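You operate a simulated robot arm through the tools that you are given. There is no shell and no other tool.

Carry out the task below with a simulated robot arm. There is one attempt and no reset: what you move stays moved.

## Task
Move the loose bolt to top hole 2 and lay the yellow strip round it.
Fine: run it down by hand; the blue and green strips go on the wide tray; leave the other strips.
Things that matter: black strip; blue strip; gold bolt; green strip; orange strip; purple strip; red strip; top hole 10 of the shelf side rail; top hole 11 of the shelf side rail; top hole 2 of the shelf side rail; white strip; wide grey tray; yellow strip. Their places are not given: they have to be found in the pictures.

The check looks at the end state, three seconds after you hand in, the way a careful person would. Anything else that was tipped, shoved, dropped, spilled or broken makes it a failure.

## Robot
A 6-joint arm with a two-finger gripper, fixed in place. Base frame: the origin is on the floor under the middle of its stand, x ahead of it, y to its left, z up; the work surface is at about z = 0.56. Readings come in m, degrees, newtons and seconds.
It reaches about 1.572 m from its shoulder. Its first joint turns from -166.0 to 166.0 degrees. Payload 2.45 kg.
The TCP is the grasp point between the finger pads, 0.02 m short of the fingertips. In the tool frame z runs along the fingers and y along their closing line. The gripper opens to 0.14 m; its body begins 0.168 m behind the TCP.
Orientation is that of the tool frame in the base frame, as a unit quaternion [w, x, y, z]. With the fingers straight down and closing along the base's y, the tool's x points along the base's -x, its y along +y and its z along -z.

## Interface
- The arm moves only by the tool send_rows. Its argument "plan" is one flat list of numbers, 7 for each row, row after row: the shift along the tool's x, y, z in m, then the turn, a rotation vector about the tool's x, y, z in degrees, then the closure, from 0 (fully open) to 1 (shut). In form: [x, y, z, wx, wy, wz, jaw, x, y, z, wx, wy, wz, jaw, ...]. A call has 1 to 20 rows; each row is the pose to reach, as a shift and turn from the pose commanded when the call began, along the tool's axes at that moment. Rows are played at 5 a second. More than 0.05 m and 8.6 degrees between two rows, or a gripper value outside its range, and nothing of the call is played. A pose out of reach is approached as far as the arm can. The call stops where the force on the tool passes 90 N (or 10 N more than at its start, if that is more) or the arm is blocked; 0.2 s more then pass. Each finger travels about 0.045 m/s and halts on what it meets, pressing with about 38 N; the grip force reading is that of the motor and also rises with nothing between the fingers. The clock runs only during rows and for 0.2 s after the last one: add rows that repeat a pose to give the fingers time. It gives the time, the measured TCP pose, the force on the tool (base axes), the opening and the grip force at its end, in the units of the frame above (readings bear some noise), with the torque about the TCP (base axes, N m) and any sound that the robot's microphone picked up, and new pictures: "pictures" is both (left out), scene, wrist or none.
- Cameras (640 x 400 px; columns grow to the right, rows downward): "scene" is fixed at [0.3914, 0.5035, 1.502]; the picture's right is [0.02, -1.00, 0.00], its down [-0.85, -0.02, -0.53] and it looks along [0.53, 0.01, -0.85] (base axes); focal length 214 px, centre (320, 200). "wrist" rides on the gripper at [0.078, 0.011, -0.209] in the tool frame; the picture's right is [-0.14, 0.99, 0.00], its down [-0.92, -0.13, -0.37] and it looks along [-0.37, -0.05, 0.93] (tool axes); focal length 280 px, centre (320, 200).
- point_at(camera, pixels): for up to 12 pixels [column, row] of the newest picture of that camera ("zoom" is the newest enlarged one), the place [x, y, z] in the base frame of the surface seen there, good to about 0.003 m, but the place of the scene camera against the robot may be out by one fixed shift of up to 0.018 m in any direction. It takes no simulated time.
- zoom(camera, box): a new picture of the part [left, top, right, bottom] of that camera's present view, enlarged. It takes no simulated time.
- hand_in(): hands the job in; it is judged then, once.

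Open the gripper and draw the arm clear of the work before you hand the job in, unless the task says otherwise.

The tools are called after ">>>" as name(argument=value, ...) on one line, values as JSON. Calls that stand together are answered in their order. send_rows: Moves the arm, as the interface text tells. Its arguments: {"type":"object","properties":{"plan":{"type":"array","items":{"type":"number"}},"pictures":{"type":"string","enum":["both","scene","wrist","none"]}},"required":["plan"]} The other tools are called the same way: point_at (camera, pixels) gives the place of the surface under pixels of a picture; zoom (camera, box) takes an enlarged picture of a part of a camera's view; hand_in () hands the job in.

At the start:

```text
t: 0.0
eef_pos: [0.7969, 0.2453, 1.1225]
tool_rot: [0.0, 0.0, 1.0, 0.0]
ft_force: [-0.5, 0.2, 0.9]
moment: [-0.02, 0.02, 0.0]
grip_width: 0.1402
grasp_force: 0.2
```

scene: 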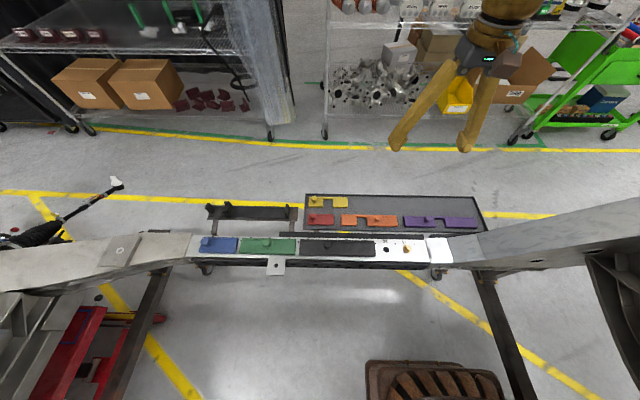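
wrist: 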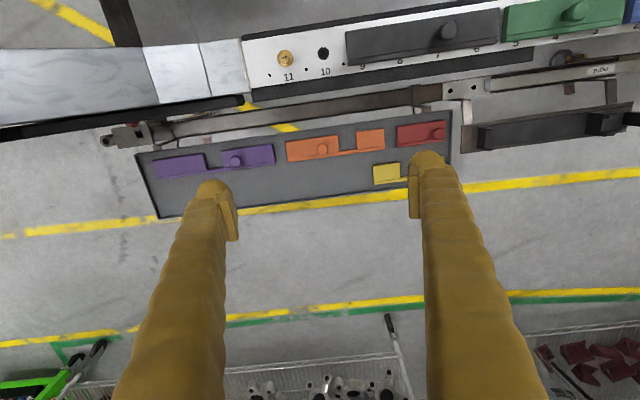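

I see the rail at about row 245 with blue, green and black strips and the gold bolt near (405,249), plus a wide tray with yellow, red, orange, purple strips. I'll enlarge both views to see the details.

>>> zoom(camera="scene", box=[180, 180, 500, 290])

>>> zoom(camera="wrist", box=[220, 0, 640, 220])

```text
2.00 times, centred on (340, 235) of scene
```

zoom: 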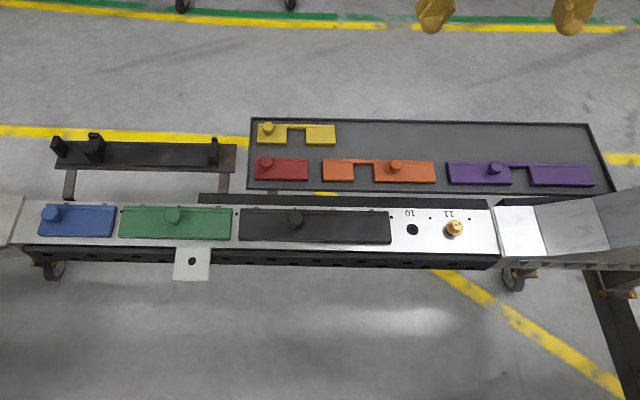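

```text
1.52 times, centred on (430, 110) of wrist
```

zoom: 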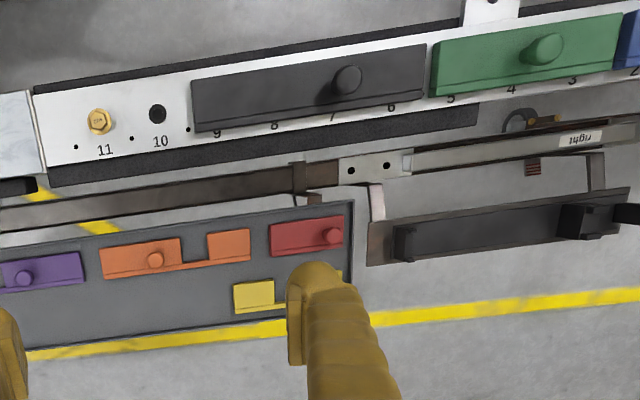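

The rail numbers read 11 and 10 at the right end. I'll enlarge further on the left half, the right half, the bolt and the tray.

>>> zoom(camera="scene", box=[180, 220, 310, 290])

>>> zoom(camera="scene", box=[360, 220, 460, 280])

>>> zoom(camera="scene", box=[295, 180, 395, 240])

>>> zoom(camera="wrist", box=[230, 20, 390, 120])

```text
4.92 times, centred on (245, 255) of scene
```

zoom: 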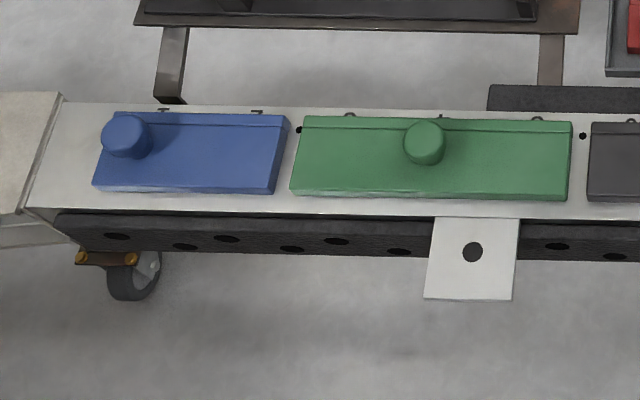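

```text
6.40 times, centred on (410, 250) of scene
```

zoom: 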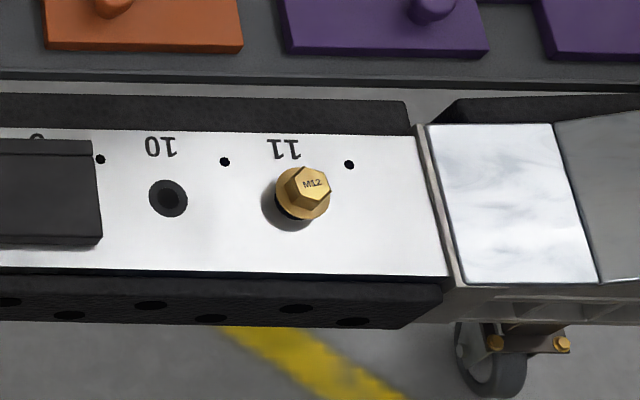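

```text
6.40 times, centred on (345, 210) of scene
```

zoom: 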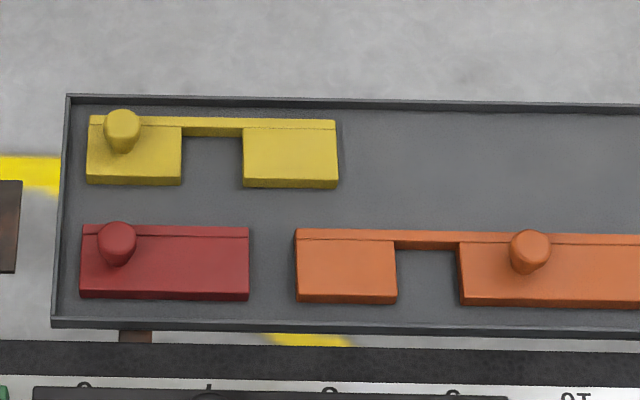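

```text
4.00 times, centred on (310, 70) of wrist
```

zoom: 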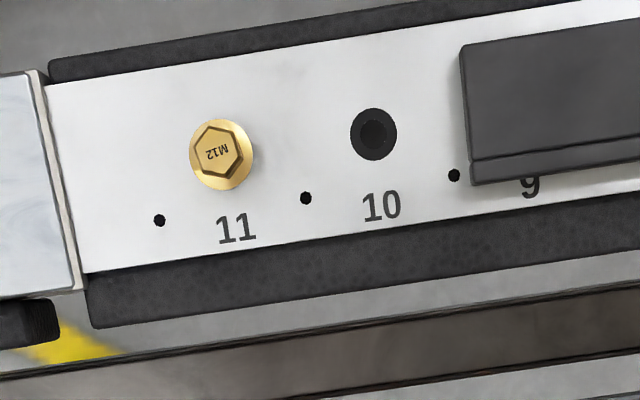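

The bolt stands proud in hole 11; blue covers holes 1–2, green about 3–5. I'll measure key points in the scene picture.

>>> point_at(camera="scene", pixels=[[202, 237], [237, 237], [199, 257], [235, 258], [205, 247], [240, 239], [296, 240], [266, 249], [302, 241], [375, 242], [386, 251], [407, 249]])

>>> point_at(camera="scene", pixels=[[309, 198], [347, 199], [309, 208], [347, 209], [314, 200], [306, 195], [473, 197], [484, 230], [304, 230], [340, 205], [400, 210], [460, 206]])

>>> point_at(camera="wrist", pixels=[[285, 57], [323, 53], [270, 75], [306, 69], [343, 64], [289, 76], [446, 30], [575, 10], [347, 36], [497, 10], [380, 173], [390, 165]])

```text
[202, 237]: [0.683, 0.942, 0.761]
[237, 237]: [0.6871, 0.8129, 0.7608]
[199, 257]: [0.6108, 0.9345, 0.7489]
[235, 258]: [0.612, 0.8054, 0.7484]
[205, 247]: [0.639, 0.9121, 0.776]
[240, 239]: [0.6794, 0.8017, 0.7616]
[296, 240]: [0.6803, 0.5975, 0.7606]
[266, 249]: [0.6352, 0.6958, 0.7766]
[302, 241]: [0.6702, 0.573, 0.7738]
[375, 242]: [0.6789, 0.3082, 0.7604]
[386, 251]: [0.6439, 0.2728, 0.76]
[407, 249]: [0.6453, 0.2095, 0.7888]
```

```text
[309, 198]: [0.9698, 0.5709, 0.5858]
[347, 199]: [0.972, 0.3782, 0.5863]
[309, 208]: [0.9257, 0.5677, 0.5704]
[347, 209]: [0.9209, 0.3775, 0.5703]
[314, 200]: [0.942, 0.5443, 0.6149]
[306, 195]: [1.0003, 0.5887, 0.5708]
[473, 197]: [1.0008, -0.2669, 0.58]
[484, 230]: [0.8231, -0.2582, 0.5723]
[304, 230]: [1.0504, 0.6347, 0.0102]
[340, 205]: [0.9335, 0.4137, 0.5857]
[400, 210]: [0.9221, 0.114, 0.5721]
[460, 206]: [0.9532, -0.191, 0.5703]
```

```text
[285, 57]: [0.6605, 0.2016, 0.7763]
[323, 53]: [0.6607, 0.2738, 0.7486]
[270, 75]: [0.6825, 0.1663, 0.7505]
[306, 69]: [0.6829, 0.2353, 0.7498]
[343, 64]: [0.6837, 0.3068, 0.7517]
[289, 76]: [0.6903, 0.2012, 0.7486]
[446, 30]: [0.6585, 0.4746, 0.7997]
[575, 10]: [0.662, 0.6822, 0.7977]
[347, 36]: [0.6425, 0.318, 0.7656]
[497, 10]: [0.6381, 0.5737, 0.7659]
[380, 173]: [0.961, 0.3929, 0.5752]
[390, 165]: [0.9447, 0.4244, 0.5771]
```

The scene camera's points differ from the wrist's by about (−0.016, 0, +0.011), so I'll rely on wrist measurements. I'll enlarge the tray in the wrist view before measuring it.

>>> zoom(camera="wrist", box=[130, 100, 460, 230])

>>> zoom(camera="scene", box=[195, 195, 305, 265])

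>>> zoom(camera="scene", box=[0, 180, 200, 310])

>>> zoom(camera="scene", box=[420, 180, 640, 310])

```text
1.94 times, centred on (295, 165) of wrist
```

zoom: 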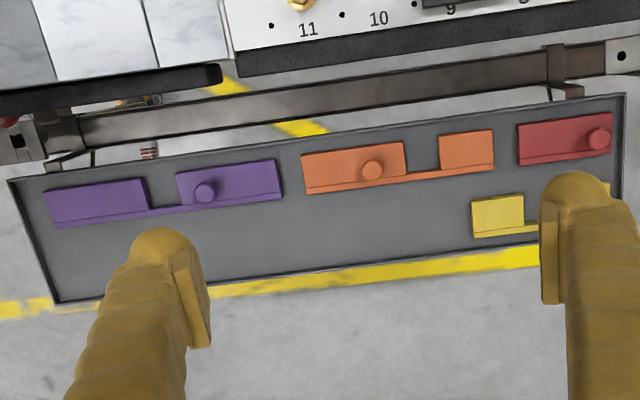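

```text
5.71 times, centred on (250, 230) of scene
```

zoom: 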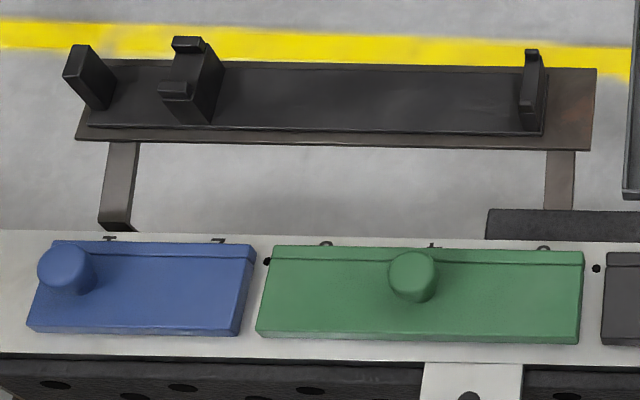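

```text
3.08 times, centred on (100, 245) of scene
```

zoom: 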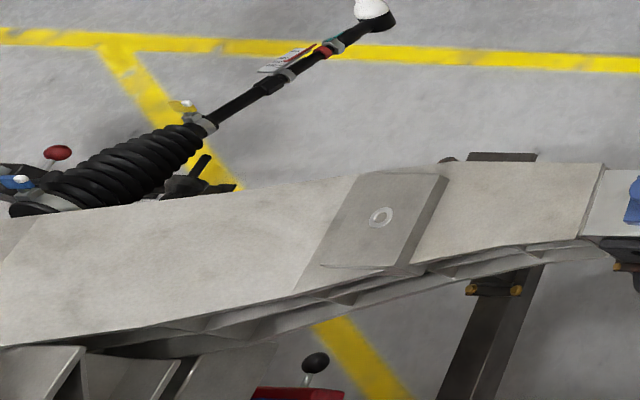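

```text
2.91 times, centred on (530, 245) of scene
```

zoom: 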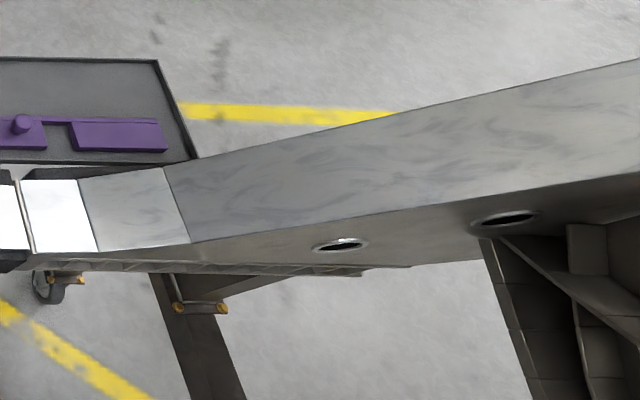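

No white strip is visible yet; the strip ridges face away from the robot, next to the numbers. I'll move the arm, staying high, over the left half of the rail for an accurate wrist view.

>>> send_rows(plan=[0.015, 0.0417, 0.01, 0, 0, 0, 0, 0.03, 0.0833, 0.02, 0, 0, 0, 0, 0.045, 0.125, 0.03, 0, 0, 0, 0, 0.06, 0.1667, 0.04, 0, 0, 0, 0, 0.075, 0.2083, 0.05, 0, 0, 0, 0, 0.09, 0.25, 0.06, 0, 0, 0, 0, 0.105, 0.2917, 0.07, 0, 0, 0, 0, 0.12, 0.3333, 0.08, 0, 0, 0, 0, 0.135, 0.375, 0.09, 0, 0, 0, 0, 0.15, 0.4167, 0.1, 0, 0, 0, 0, 0.165, 0.4583, 0.11, 0, 0, 0, 0, 0.18, 0.5, 0.12, 0, 0, 0, 0], pictures="both")

```text
t: 2.6
eef_pos: [0.6169, 0.7436, 1.0014]
tool_rot: [0.001, 0.0, 1.0, 0.0]
ft_force: [0.5, -0.6, 0.7]
moment: [0.03, 0.01, 0.01]
grip_width: 0.1398
grasp_force: 0.0
```

scene: 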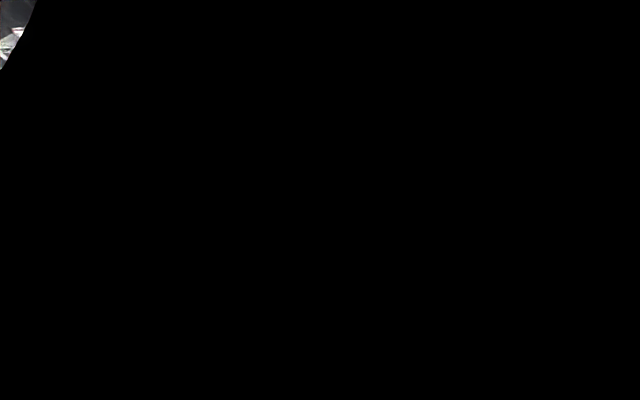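
wrist: 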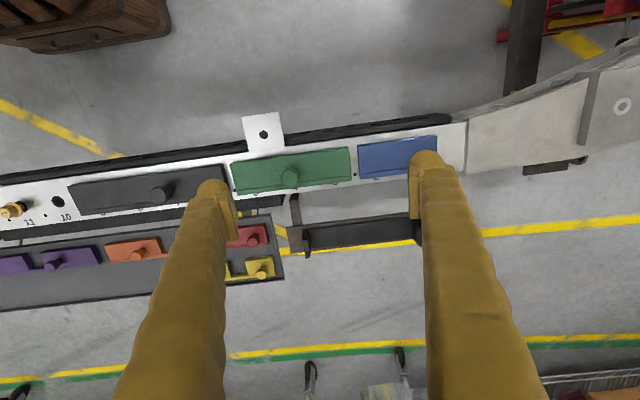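

The wrist view shows green at (290,170) and blue at (398,157), with the blue knob hidden behind a finger. I'll enlarge and measure green and blue in this view.

>>> zoom(camera="wrist", box=[220, 120, 480, 270])

>>> point_at(camera="wrist", pixels=[[290, 176], [233, 162], [350, 149], [235, 192], [350, 180], [359, 147], [436, 138], [360, 175], [408, 170], [354, 174], [225, 150], [455, 130]])

```text
2.46 times, centred on (350, 195) of wrist
```

zoom: 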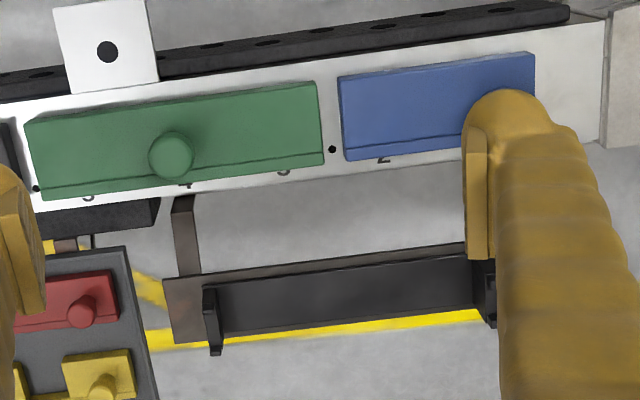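

```text
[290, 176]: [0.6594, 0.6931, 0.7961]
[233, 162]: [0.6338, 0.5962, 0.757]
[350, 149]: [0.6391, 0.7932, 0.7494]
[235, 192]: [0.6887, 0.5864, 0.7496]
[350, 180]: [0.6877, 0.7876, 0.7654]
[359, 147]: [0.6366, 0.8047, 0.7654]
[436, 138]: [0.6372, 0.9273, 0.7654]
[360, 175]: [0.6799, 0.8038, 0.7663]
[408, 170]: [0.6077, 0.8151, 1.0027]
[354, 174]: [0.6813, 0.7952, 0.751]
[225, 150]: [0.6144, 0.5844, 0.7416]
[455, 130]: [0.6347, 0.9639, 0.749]
```

Rail top is about z = 0.750, strip tops 0.7655, green knob at (0.659, 0.693) with its top at 0.797. I'll move further left and lower so the blue knob appears between the fingers.

>>> send_rows(plan=[0.004, 0.035, 0.02, 0, 0, 0, 0, 0.008, 0.07, 0.04, 0, 0, 0, 0, 0.012, 0.105, 0.06, 0, 0, 0, 0, 0.015, 0.13, 0.08, 0, 0, 0, 0, 0.015, 0.13, 0.08, 0, 0, 0, 0], pictures="both")

```text
t: 3.8
eef_pos: [0.6019, 0.8741, 0.9212]
tool_rot: [0.001, -0.001, 1.0, -0.001]
ft_force: [0.7, 0.2, 0.0]
moment: [-0.02, 0.01, -0.03]
grip_width: 0.1399
grasp_force: 0.1
```

scene: 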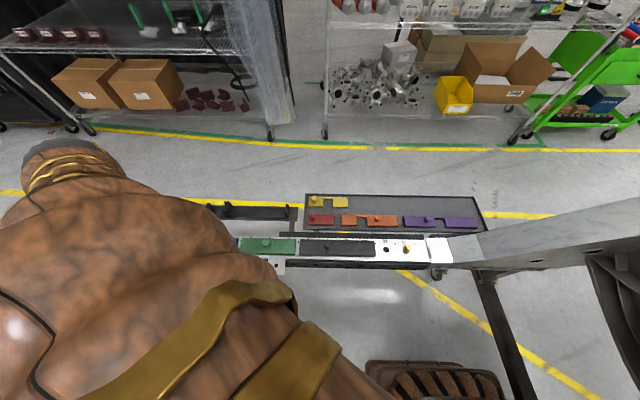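
wrist: 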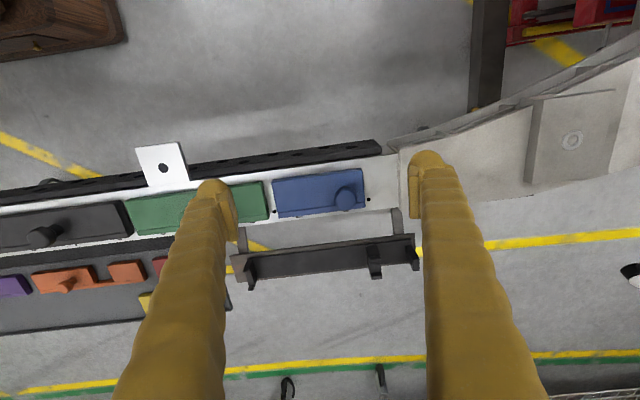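

The blue strip is now clear between the fingers with its knob at about (345,198). I'll enlarge and measure.

>>> zoom(camera="wrist", box=[240, 140, 420, 250])

>>> point_at(camera="wrist", pixels=[[345, 196], [344, 193], [350, 205], [273, 181], [362, 170], [278, 216], [364, 207], [275, 217], [368, 199], [385, 165], [435, 150], [410, 165]])

```text
3.56 times, centred on (330, 195) of wrist
```

zoom: 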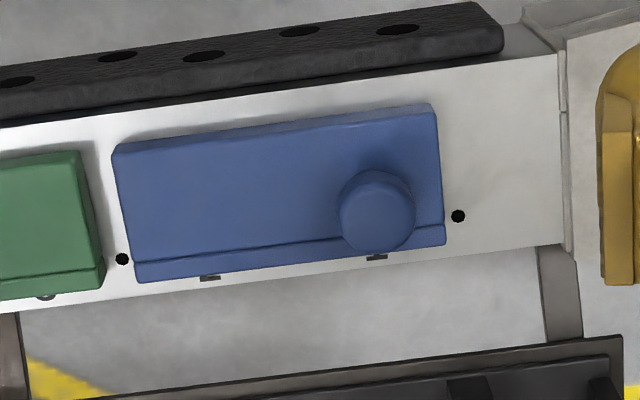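

```text
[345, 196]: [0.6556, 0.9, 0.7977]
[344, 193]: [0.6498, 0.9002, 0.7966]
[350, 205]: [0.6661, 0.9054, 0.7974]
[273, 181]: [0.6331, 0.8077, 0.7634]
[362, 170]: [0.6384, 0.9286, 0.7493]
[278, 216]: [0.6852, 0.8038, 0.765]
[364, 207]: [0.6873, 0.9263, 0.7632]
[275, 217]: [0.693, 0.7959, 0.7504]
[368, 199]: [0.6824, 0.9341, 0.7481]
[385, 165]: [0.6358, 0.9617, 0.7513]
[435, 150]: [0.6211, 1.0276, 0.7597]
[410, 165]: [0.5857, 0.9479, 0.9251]
```

The blue knob centre measures about (0.660, 0.901), top 0.797, diameter around 0.027. I'll half-close the fingers and hover over it at z ≈ 0.84.

>>> send_rows(plan=[-0.02, 0.009, 0.02, 0, 0, 0, 0.5, -0.04, 0.018, 0.04, 0, 0, 0, 0.5, -0.058, 0.026, 0.06, 0, 0, 0, 0.5, -0.058, 0.026, 0.08, 0, 0, 0, 0.5, -0.058, 0.026, 0.08, 0, 0, 0, 0.5], pictures="wrist")

```text
t: 5.0
eef_pos: [0.6596, 0.9006, 0.8412]
tool_rot: [-0.001, -0.001, 1.0, 0.0]
ft_force: [-0.7, -0.4, -0.4]
moment: [0.03, 0.0, 0.01]
grip_width: 0.07
grasp_force: 0.0
```

wrist: 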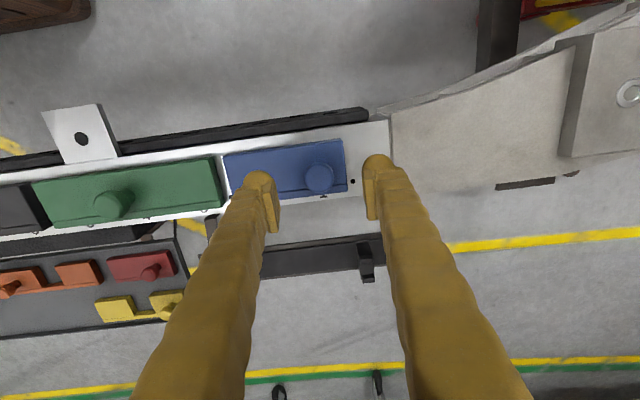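

The knob sits at (320,178), centred between the fingers. I'll go down to z ≈ 0.790 and close.

>>> send_rows(plan=[0, 0, 0.02, 0, 0, 0, 0.5, 0, 0, 0.04, 0, 0, 0, 0.5, 0, 0, 0.051, 0, 0, 0, 0.5, 0, 0, 0.051, 0, 0, 0, 0.7, 0, 0, 0.051, 0, 0, 0, 0.9, 0, 0, 0.051, 0, 0, 0, 1, 0, 0, 0.051, 0, 0, 0, 1, 0, 0, 0.051, 0, 0, 0, 1], pictures="wrist")

```text
t: 6.8
eef_pos: [0.6596, 0.9007, 0.7893]
tool_rot: [0.0, -0.001, 1.0, 0.0]
ft_force: [-0.3, 0.5, 0.4]
moment: [0.05, 0.02, 0.01]
grip_width: 0.0248
grasp_force: 37.7
```

wrist: 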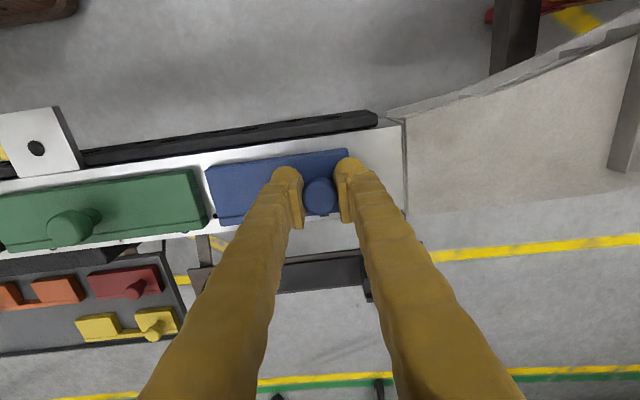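

The fingers hold the blue knob at 0.0248 m wide. I'll lift slowly and watch the force.

>>> send_rows(plan=[0, 0, -0.005, 0, 0, 0, 1, 0, 0, -0.015, 0, 0, 0, 1, 0, 0, -0.03, 0, 0, 0, 1, 0, 0, -0.06, 0, 0, 0, 1, 0, 0, -0.1, 0, 0, 0, 1, 0, 0, -0.1, 0, 0, 0, 1], pictures="both")

```text
t: 8.2
eef_pos: [0.6611, 0.8996, 0.8903]
tool_rot: [-0.001, 0.0, 1.0, 0.0]
ft_force: [-0.1, -0.2, -0.9]
moment: [0.05, 0.0, 0.02]
grip_width: 0.0247
grasp_force: 37.8
```

scene: 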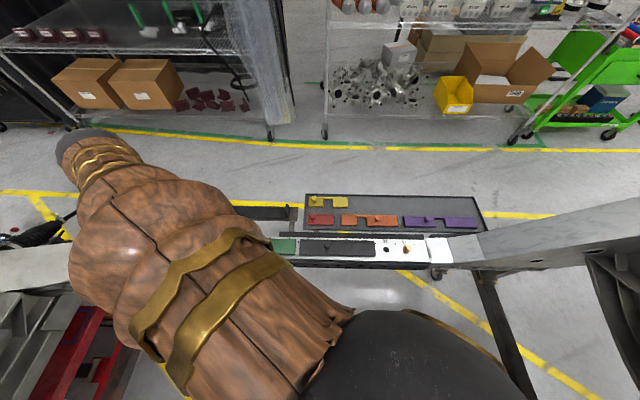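
wrist: 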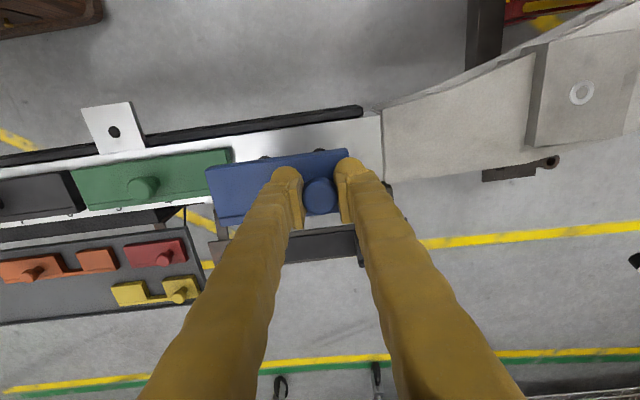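

Blue is held level at z ≈ 0.89. I'll carry it at this height over toward the free far row of the wide tray, around y = 0.30.

>>> send_rows(plan=[-0.017, -0.043, 0, 0, 0, 0, 1, -0.034, -0.086, 0, 0, 0, 0, 1, -0.051, -0.129, 0, 0, 0, 0, 1, -0.068, -0.172, 0, 0, 0, 0, 1, -0.085, -0.215, 0, 0, 0, 0, 1, -0.102, -0.258, 0, 0, 0, 0, 1, -0.119, -0.301, 0, 0, 0, 0, 1, -0.136, -0.344, 0, 0, 0, 0, 1, -0.153, -0.387, 0, 0, 0, 0, 1, -0.17, -0.43, 0, 0, 0, 0, 1, -0.187, -0.473, 0, 0, 0, 0, 1, -0.204, -0.516, 0, 0, 0, 0, 1, -0.221, -0.559, 0, 0, 0, 0, 1, -0.24, -0.6, 0, 0, 0, 0, 1, -0.24, -0.6, 0, 0, 0, 0, 1], pictures="both")

```text
t: 11.4
eef_pos: [0.9004, 0.3012, 0.8891]
tool_rot: [-0.001, 0.0, 1.0, 0.0]
ft_force: [1.2, -0.3, -1.2]
moment: [0.0, -0.03, 0.02]
grip_width: 0.0244
grasp_force: 38.1
```

scene: 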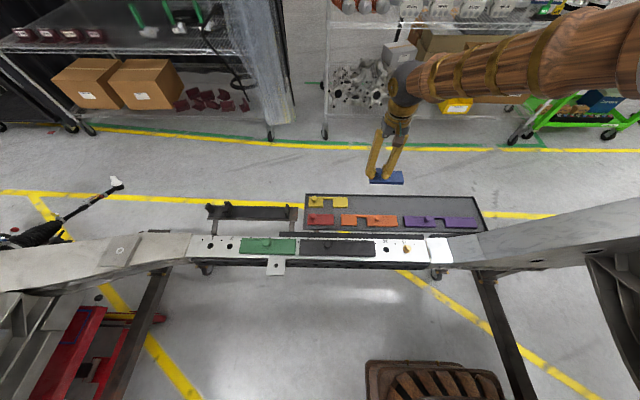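
wrist: 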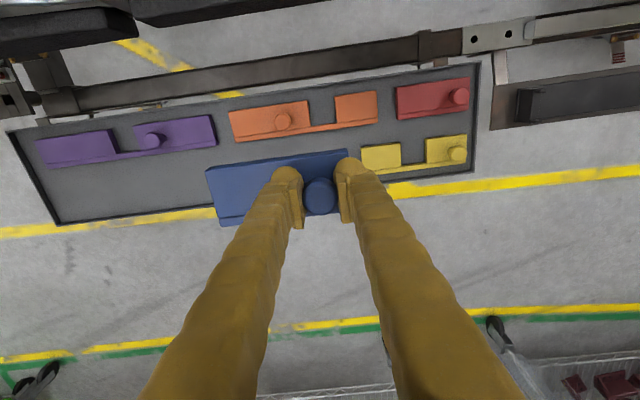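

Blue hangs above the tray and holes 1 and 2 are now exposed. I'll measure tray walls, the orange strip's far edge, and the yellow strip in the wrist view.

>>> zoom(camera="wrist", box=[0, 60, 500, 240])

>>> point_at(camera="wrist", pixels=[[310, 131], [240, 143], [361, 149], [365, 173], [400, 145], [465, 160], [426, 139], [457, 154], [330, 140], [180, 180], [150, 213], [200, 206]])

>>> zoom(camera="scene", box=[180, 220, 310, 290])

```text
1.28 times, centred on (250, 150) of wrist
```

zoom: 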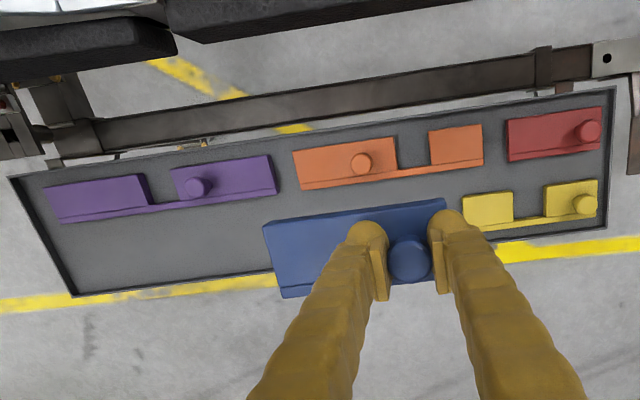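

```text
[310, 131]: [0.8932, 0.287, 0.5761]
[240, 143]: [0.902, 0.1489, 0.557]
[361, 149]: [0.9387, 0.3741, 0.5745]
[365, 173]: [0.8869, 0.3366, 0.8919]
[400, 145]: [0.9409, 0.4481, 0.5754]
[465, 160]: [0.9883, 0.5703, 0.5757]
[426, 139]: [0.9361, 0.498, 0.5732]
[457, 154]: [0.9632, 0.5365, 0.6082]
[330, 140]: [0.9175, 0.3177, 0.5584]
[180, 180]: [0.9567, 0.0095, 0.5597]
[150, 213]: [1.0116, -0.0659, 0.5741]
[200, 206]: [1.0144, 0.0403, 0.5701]
```

```text
4.92 times, centred on (245, 255) of scene
```

zoom: 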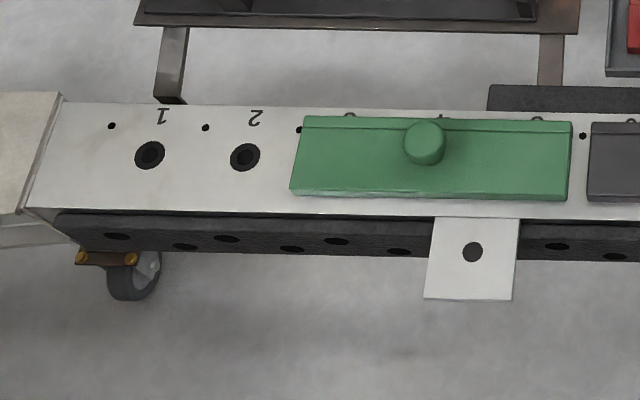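

Tray floor is z ≈ 0.5585 and the free lane runs x 0.90–1.01; I'll set blue with its knob at (0.96, 0.30). I'll come down to about 0.64 first.

>>> send_rows(plan=[-0.03, 0, 0.03, 0, 0, 0, 1, -0.06, 0, 0.06, 0, 0, 0, 1, -0.06, 0, 0.1, 0, 0, 0, 1, -0.06, 0, 0.14, 0, 0, 0, 1, -0.06, 0, 0.18, 0, 0, 0, 1, -0.06, 0, 0.22, 0, 0, 0, 1, -0.06, 0, 0.25, 0, 0, 0, 1, -0.06, 0, 0.25, 0, 0, 0, 1], pictures="both")

```text
t: 13.2
eef_pos: [0.9602, 0.301, 0.6401]
tool_rot: [0.0, 0.0, 1.0, 0.001]
ft_force: [0.1, 0.0, -0.2]
moment: [0.05, -0.03, 0.0]
grip_width: 0.0243
grasp_force: 38.3
```

scene: 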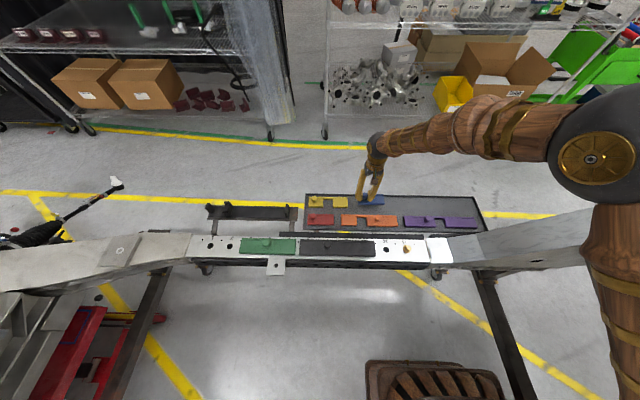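
wrist: 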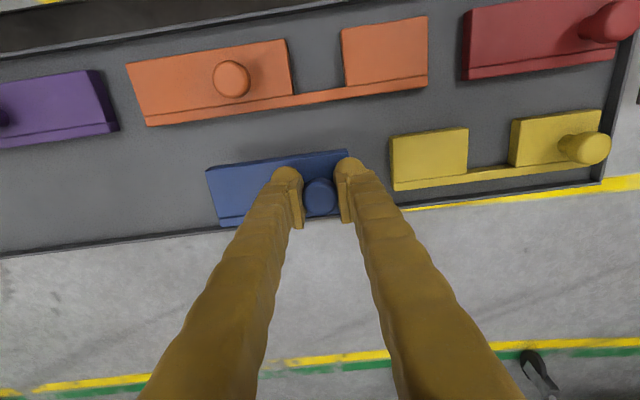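

Blue is well clear of orange and yellow. I'll lower it about 42 mm to the tray floor, gently at the end, then check the force before release.

>>> send_rows(plan=[0, 0, 0.02, 0, 0, 0, 1, 0, 0, 0.034, 0, 0, 0, 1, 0, 0, 0.038, 0, 0, 0, 1, 0, 0, 0.04, 0, 0, 0, 1, 0, 0, 0.0415, 0, 0, 0, 1], pictures="wrist")

```text
t: 14.4
eef_pos: [0.9608, 0.3011, 0.5986]
tool_rot: [0.001, 0.001, 1.0, 0.0]
ft_force: [-1.7, 1.4, 5.4]
moment: [0.0, 0.05, -0.02]
grip_width: 0.0245
grasp_force: 37.7
```

wrist: 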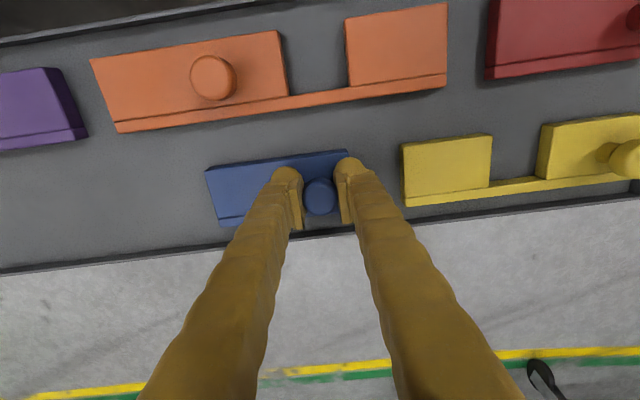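

A 5 N upward force shows contact. I'll open the fingers to half and rise straight up.

>>> send_rows(plan=[0, 0, 0, 0, 0, 0, 0.6, 0, 0, 0, 0, 0, 0, 0.5, 0, 0, 0, 0, 0, 0, 0.5, 0, 0, -0.02, 0, 0, 0, 0.5, 0, 0, -0.06, 0, 0, 0, 0.5, 0, 0, -0.11, 0, 0, 0, 0.5, 0, 0, -0.16, 0, 0, 0, 0.5, 0, 0, -0.21, 0, 0, 0, 0.5, 0, 0, -0.26, 0, 0, 0, 0.5, 0, 0, -0.3, 0, 0, 0, 0.5], pictures="both")

```text
t: 16.6
eef_pos: [0.9597, 0.3004, 0.8989]
tool_rot: [0.0, 0.0, 1.0, 0.0]
ft_force: [0.1, -0.5, 0.0]
moment: [-0.01, -0.01, -0.02]
grip_width: 0.0701
grasp_force: 0.1
```

scene: 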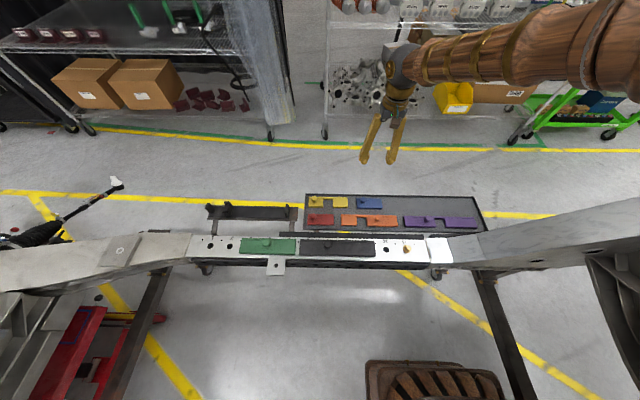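
wrist: 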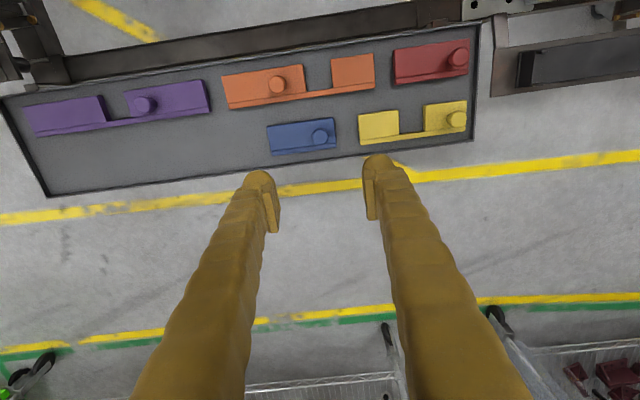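

Blue lies in the tray at (300,137). I'll go over the green knob at about (0.660, 0.694), ending at z ≈ 0.84.

>>> send_rows(plan=[0.0273, 0.0358, 0, 0, 0, 0, 0.5, 0.0545, 0.0715, 0, 0, 0, 0, 0.5, 0.0818, 0.1073, 0, 0, 0, 0, 0.5, 0.1091, 0.1431, 0, 0, 0, 0, 0.5, 0.1364, 0.1789, 0, 0, 0, 0, 0.5, 0.1636, 0.2146, 0, 0, 0, 0, 0.5, 0.1909, 0.2504, 0, 0, 0, 0, 0.5, 0.2182, 0.2862, 0, 0, 0, 0, 0.5, 0.2454, 0.3219, 0, 0, 0, 0, 0.5, 0.2727, 0.3577, 0, 0, 0, 0, 0.5, 0.3, 0.3935, 0, 0, 0, 0, 0.5, 0.3, 0.3935, 0.03, 0, 0, 0, 0.5, 0.3, 0.3935, 0.06, 0, 0, 0, 0.5, 0.3, 0.3935, 0.06, 0, 0, 0, 0.5], pictures="wrist")

```text
t: 19.6
eef_pos: [0.6597, 0.6943, 0.8388]
tool_rot: [-0.001, 0.0, 1.0, 0.0]
ft_force: [0.1, -0.5, 1.3]
moment: [-0.01, 0.03, 0.0]
grip_width: 0.07
grasp_force: 0.1
```

wrist: 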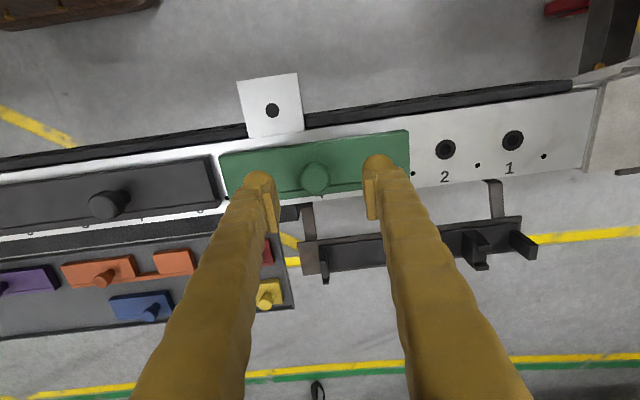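

The green knob is at (315,178) and holes 2 and 1 at (445,148) and (513,140). I'll measure those now from this close view.

>>> point_at(camera="wrist", pixels=[[315, 176], [315, 185], [445, 149], [513, 140], [412, 173], [477, 165], [543, 156], [440, 160], [460, 148]])

>>> zoom(camera="wrist", box=[400, 110, 560, 210])

```text
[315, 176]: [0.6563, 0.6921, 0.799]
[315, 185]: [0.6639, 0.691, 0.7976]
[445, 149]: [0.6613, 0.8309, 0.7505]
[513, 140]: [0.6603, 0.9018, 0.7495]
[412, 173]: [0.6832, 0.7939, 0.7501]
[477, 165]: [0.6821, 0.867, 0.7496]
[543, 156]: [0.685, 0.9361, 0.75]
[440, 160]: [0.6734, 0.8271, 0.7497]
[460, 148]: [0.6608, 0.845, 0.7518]
```

```text
4.00 times, centred on (480, 160) of wrist
```

zoom: 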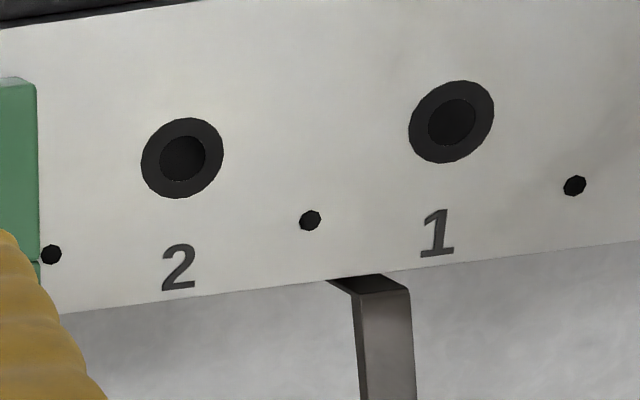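

Hole 2 measures (0.661, 0.831). The green knob is at y ≈ 0.692, so I'll shift −2 mm in y, go down to z ≈ 0.790, close, and lift a little.

>>> send_rows(plan=[0, -0.002, 0.02, 0, 0, 0, 0.5, 0, -0.002, 0.04, 0, 0, 0, 0.5, 0, -0.002, 0.0495, 0, 0, 0, 0.5, 0, -0.002, 0.0495, 0, 0, 0, 0.7, 0, -0.002, 0.0495, 0, 0, 0, 0.9, 0, -0.002, 0.0495, 0, 0, 0, 1, 0, -0.002, 0.0495, 0, 0, 0, 1, 0, -0.002, 0.0495, 0, 0, 0, 1, 0, -0.002, 0.044, 0, 0, 0, 1, 0, -0.002, 0.034, 0, 0, 0, 1, 0, -0.002, 0.014, 0, 0, 0, 1, 0, -0.002, -0.02, 0, 0, 0, 1, 0, -0.002, -0.05, 0, 0, 0, 1, 0, -0.002, -0.05, 0, 0, 0, 1], pictures="wrist")

```text
t: 22.6
eef_pos: [0.6596, 0.6919, 0.8876]
tool_rot: [-0.001, -0.001, 1.0, 0.0]
ft_force: [0.0, -0.7, -1.1]
moment: [0.0, -0.03, -0.02]
grip_width: 0.0245
grasp_force: 38.6
```

wrist: 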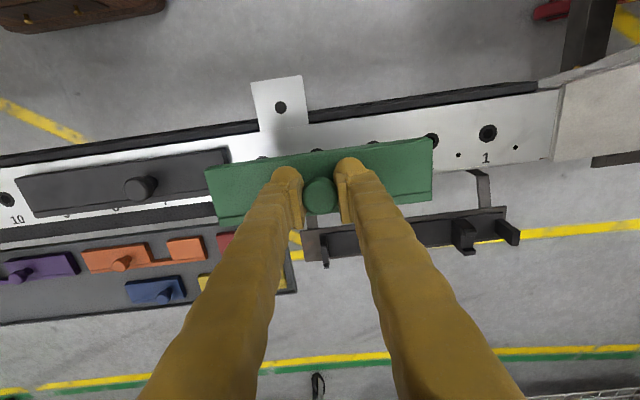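

Green is held level at (320,180). I'll carry it at z ≈ 0.888 to above the tray at (0.96, 0.06).

>>> send_rows(plan=[-0.02, -0.0421, 0, 0, 0, 0, 1, -0.04, -0.0843, 0, 0, 0, 0, 1, -0.06, -0.1264, 0, 0, 0, 0, 1, -0.08, -0.1685, 0, 0, 0, 0, 1, -0.1, -0.2107, 0, 0, 0, 0, 1, -0.12, -0.2528, 0, 0, 0, 0, 1, -0.14, -0.2949, 0, 0, 0, 0, 1, -0.16, -0.3371, 0, 0, 0, 0, 1, -0.18, -0.3792, 0, 0, 0, 0, 1, -0.2, -0.4213, 0, 0, 0, 0, 1, -0.22, -0.4635, 0, 0, 0, 0, 1, -0.24, -0.5056, 0, 0, 0, 0, 1, -0.26, -0.5477, 0, 0, 0, 0, 1, -0.28, -0.5899, 0, 0, 0, 0, 1, -0.3, -0.632, 0, 0, 0, 0, 1, -0.3, -0.632, 0.04, 0, 0, 0, 1, -0.3, -0.632, 0.08, 0, 0, 0, 1, -0.3, -0.632, 0.08, 0, 0, 0, 1], pictures="both")

```text
t: 26.4
eef_pos: [0.9607, 0.0602, 0.8087]
tool_rot: [0.0, 0.0, 1.0, 0.0]
ft_force: [-0.1, -0.9, -0.8]
moment: [0.01, 0.0, 0.01]
grip_width: 0.0244
grasp_force: 38.2
```

scene: 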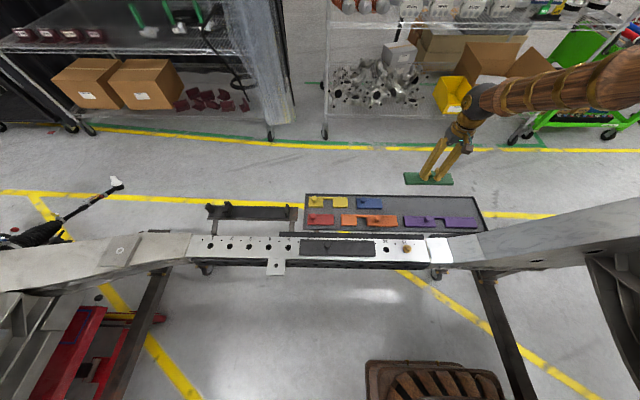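
wrist: 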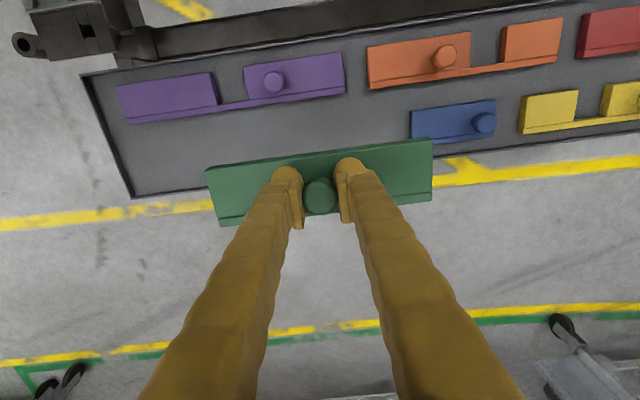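

I'll check the clearances of purple, the far wall and blue here before lowering.

>>> point_at(camera="wrist", pixels=[[343, 93], [220, 110], [128, 123], [411, 138], [490, 130], [160, 188], [410, 115], [115, 100], [484, 124]])

```text
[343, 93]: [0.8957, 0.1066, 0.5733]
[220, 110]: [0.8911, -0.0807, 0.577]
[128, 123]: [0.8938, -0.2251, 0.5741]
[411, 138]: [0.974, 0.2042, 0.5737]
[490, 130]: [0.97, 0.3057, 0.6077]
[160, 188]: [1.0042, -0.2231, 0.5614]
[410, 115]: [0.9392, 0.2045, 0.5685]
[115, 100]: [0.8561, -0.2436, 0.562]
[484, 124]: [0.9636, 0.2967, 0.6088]
```

Lane is clear (purple's far edge at 0.896, blue begins at y 0.204). I'll lower green about 0.21 m to the tray floor.

>>> send_rows(plan=[0, 0, 0.04, 0, 0, 0, 1, 0, 0, 0.08, 0, 0, 0, 1, 0, 0, 0.12, 0, 0, 0, 1, 0, 0, 0.16, 0, 0, 0, 1, 0, 0, 0.19, 0, 0, 0, 1, 0, 0, 0.202, 0, 0, 0, 1, 0, 0, 0.207, 0, 0, 0, 1, 0, 0, 0.209, 0, 0, 0, 1, 0, 0, 0.2105, 0, 0, 0, 1], pictures="wrist")

```text
t: 28.4
eef_pos: [0.9609, 0.0593, 0.5985]
tool_rot: [0.001, 0.0, 1.0, 0.0]
ft_force: [-7.3, 0.4, 19.3]
moment: [0.0, 0.27, 0.0]
grip_width: 0.0243
grasp_force: 38.4
```

wrist: 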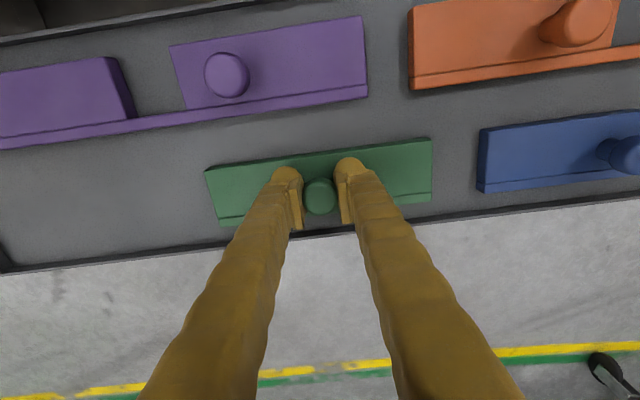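

Green is on the floor with 19 N of contact; I'll ease up 1.5 mm, open, and rise.

>>> send_rows(plan=[0, 0, -0.0012, 0, 0, 0, 1, 0, 0, -0.0012, 0, 0, 0, 0.7, 0, 0, -0.0012, 0, 0, 0, 0.5, 0, 0, -0.0012, 0, 0, 0, 0.5, 0, 0, -0.02, 0, 0, 0, 0.5, 0, 0, -0.06, 0, 0, 0, 0.5, 0, 0, -0.11, 0, 0, 0, 0.5, 0, 0, -0.16, 0, 0, 0, 0.5, 0, 0, -0.21, 0, 0, 0, 0.5, 0, 0, -0.26, 0, 0, 0, 0.5, 0, 0, -0.3, 0, 0, 0, 0.5], pictures="both")

```text
t: 30.8
eef_pos: [0.9603, 0.0613, 0.8971]
tool_rot: [0.0, 0.0, 1.0, 0.0]
ft_force: [-0.3, 0.3, -0.3]
moment: [0.06, 0.02, 0.02]
grip_width: 0.0698
grasp_force: 0.1
```

scene: 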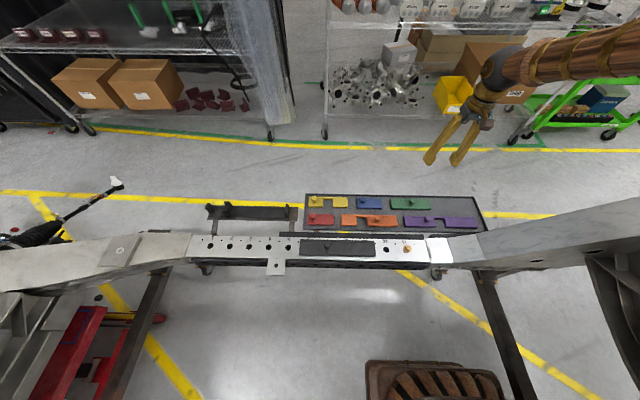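
wrist: 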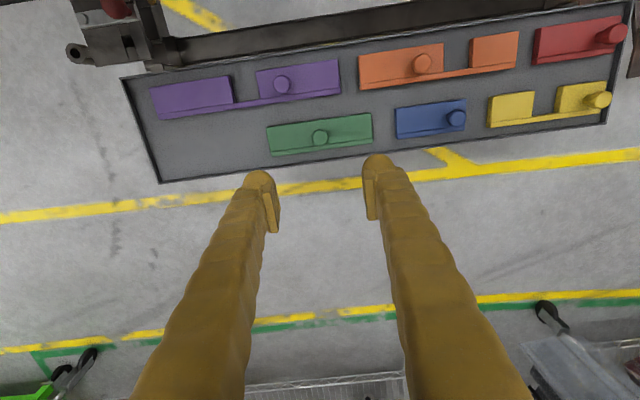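

Both strips lie in the tray. I'll enlarge the cleared rail and the bolt in the scene view.

>>> zoom(camera="scene", box=[185, 225, 305, 290])

>>> zoom(camera="scene", box=[380, 230, 430, 262])

```text
5.33 times, centred on (245, 258) of scene
```

zoom: 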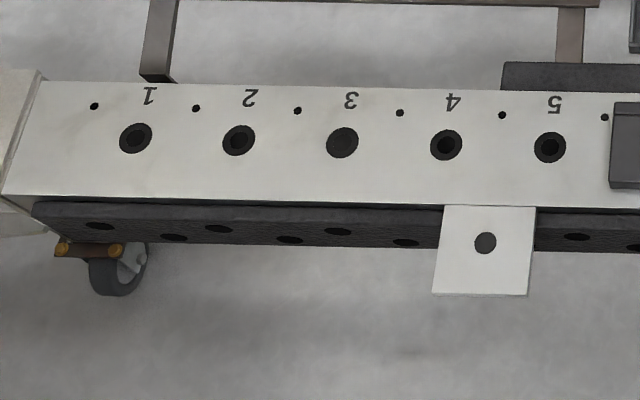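

```text
12.50 times, centred on (405, 246) of scene
```

zoom: 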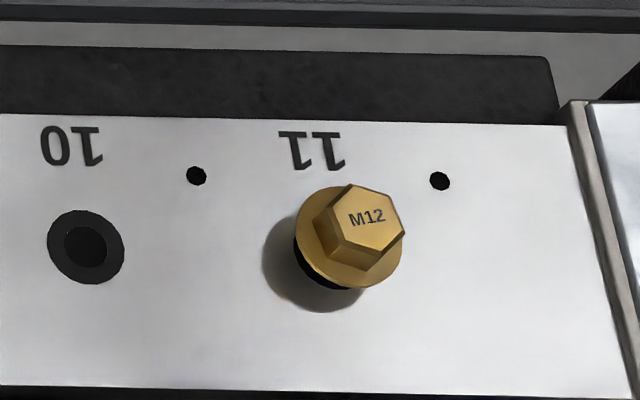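

Hole 2 is open while the bolt in hole 11 stands proud with its flange above the rail. I'll hover above it near (0.66, 0.201, 0.85) to view it closely.

>>> send_rows(plan=[0.0375, 0.0175, 0, 0, 0, 0, 0.5, 0.075, 0.035, 0, 0, 0, 0, 0.5, 0.1125, 0.0525, 0, 0, 0, 0, 0.5, 0.15, 0.07, 0, 0, 0, 0, 0.5, 0.1875, 0.0875, 0, 0, 0, 0, 0.5, 0.225, 0.105, 0, 0, 0, 0, 0.5, 0.2625, 0.1225, 0, 0, 0, 0, 0.5, 0.3, 0.14, 0, 0, 0, 0, 0.5, 0.3, 0.14, 0.03, 0, 0, 0, 0.5, 0.3, 0.14, 0.045, 0, 0, 0, 0.5, 0.3, 0.14, 0.045, 0, 0, 0, 0.5], pictures="wrist")

```text
t: 33.2
eef_pos: [0.6595, 0.2, 0.8525]
tool_rot: [0.001, 0.0, 1.0, -0.001]
ft_force: [0.0, 0.4, -0.5]
moment: [0.01, 0.03, 0.02]
grip_width: 0.0701
grasp_force: 0.1
```

wrist: 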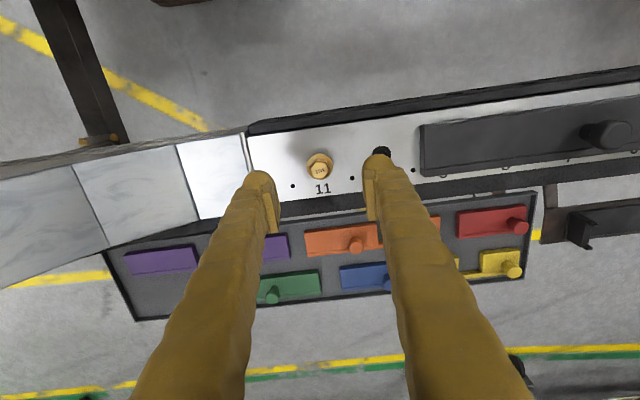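

The bolt head is at (320,168). I'll enlarge it and measure its head, flange and the rail beside it.

>>> zoom(camera="wrist", box=[280, 140, 360, 190])

>>> point_at(camera="wrist", pixels=[[320, 169], [319, 166], [320, 158], [308, 163], [333, 167], [320, 176], [320, 179], [292, 185], [352, 178], [300, 160], [340, 160]])

```text
8.00 times, centred on (320, 165) of wrist
```

zoom: 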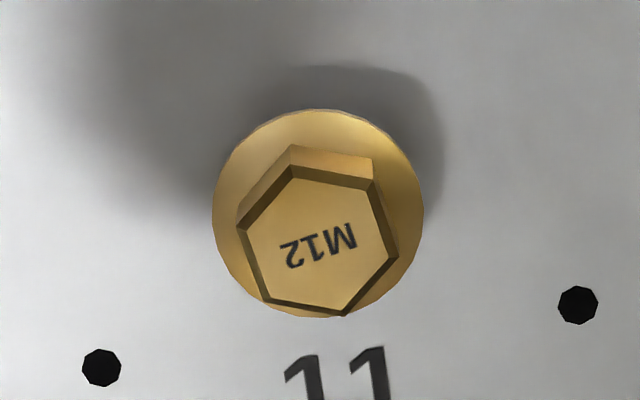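

```text
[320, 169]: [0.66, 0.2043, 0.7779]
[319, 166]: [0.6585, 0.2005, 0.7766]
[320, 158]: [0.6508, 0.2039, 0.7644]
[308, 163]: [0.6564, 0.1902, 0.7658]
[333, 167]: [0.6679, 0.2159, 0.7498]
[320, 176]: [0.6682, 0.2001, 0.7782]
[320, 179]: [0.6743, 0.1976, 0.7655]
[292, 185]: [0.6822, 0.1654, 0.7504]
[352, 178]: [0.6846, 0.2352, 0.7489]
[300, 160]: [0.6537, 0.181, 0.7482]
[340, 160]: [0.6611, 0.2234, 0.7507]
```

The bolt head top is at z ≈ 0.778, flange rim about 0.765, centred near (0.661, 0.201); two of its flats run about 10° off the base x axis. I'll yaw the tool 10° to match the flats and come down to z ≈ 0.803 for a close look.

>>> send_rows(plan=[-0.0005, 0.0005, 0.02, 0, 0, -5, 0.5, -0.001, 0.001, 0.04, 0, 0, -10, 0.5, -0.001, 0.001, 0.05, 0, 0, -10, 0.5, -0.001, 0.001, 0.05, 0, 0, -10, 0.5], pictures="wrist")

>>> zoom(camera="wrist", box=[250, 140, 390, 228])

```text
t: 34.2
eef_pos: [0.6606, 0.2015, 0.8025]
tool_rot: [0.002, -0.086, 0.996, 0.0]
ft_force: [0.5, -0.1, -1.2]
moment: [-0.04, -0.02, -0.05]
grip_width: 0.07
grasp_force: 0.1
```

wrist: 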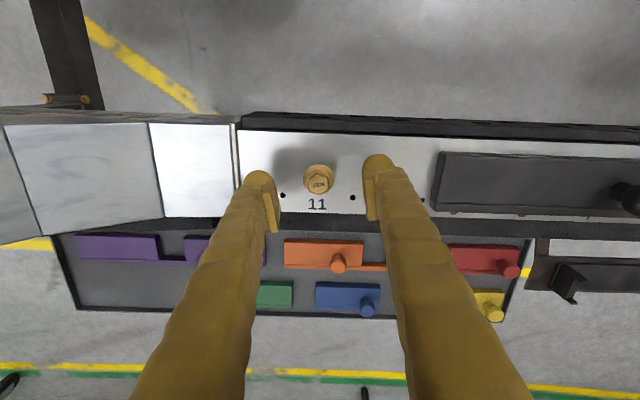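

```text
4.55 times, centred on (320, 184) of wrist
```

zoom: 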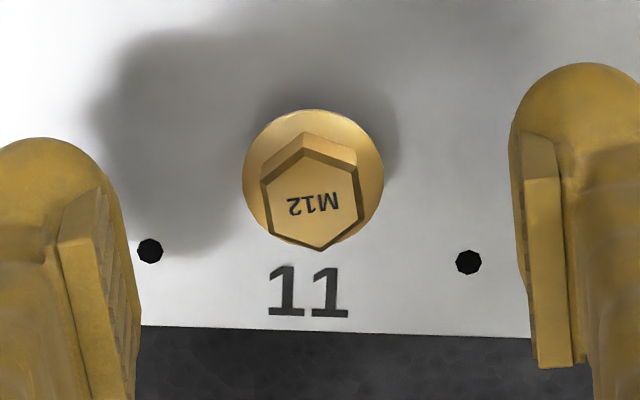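

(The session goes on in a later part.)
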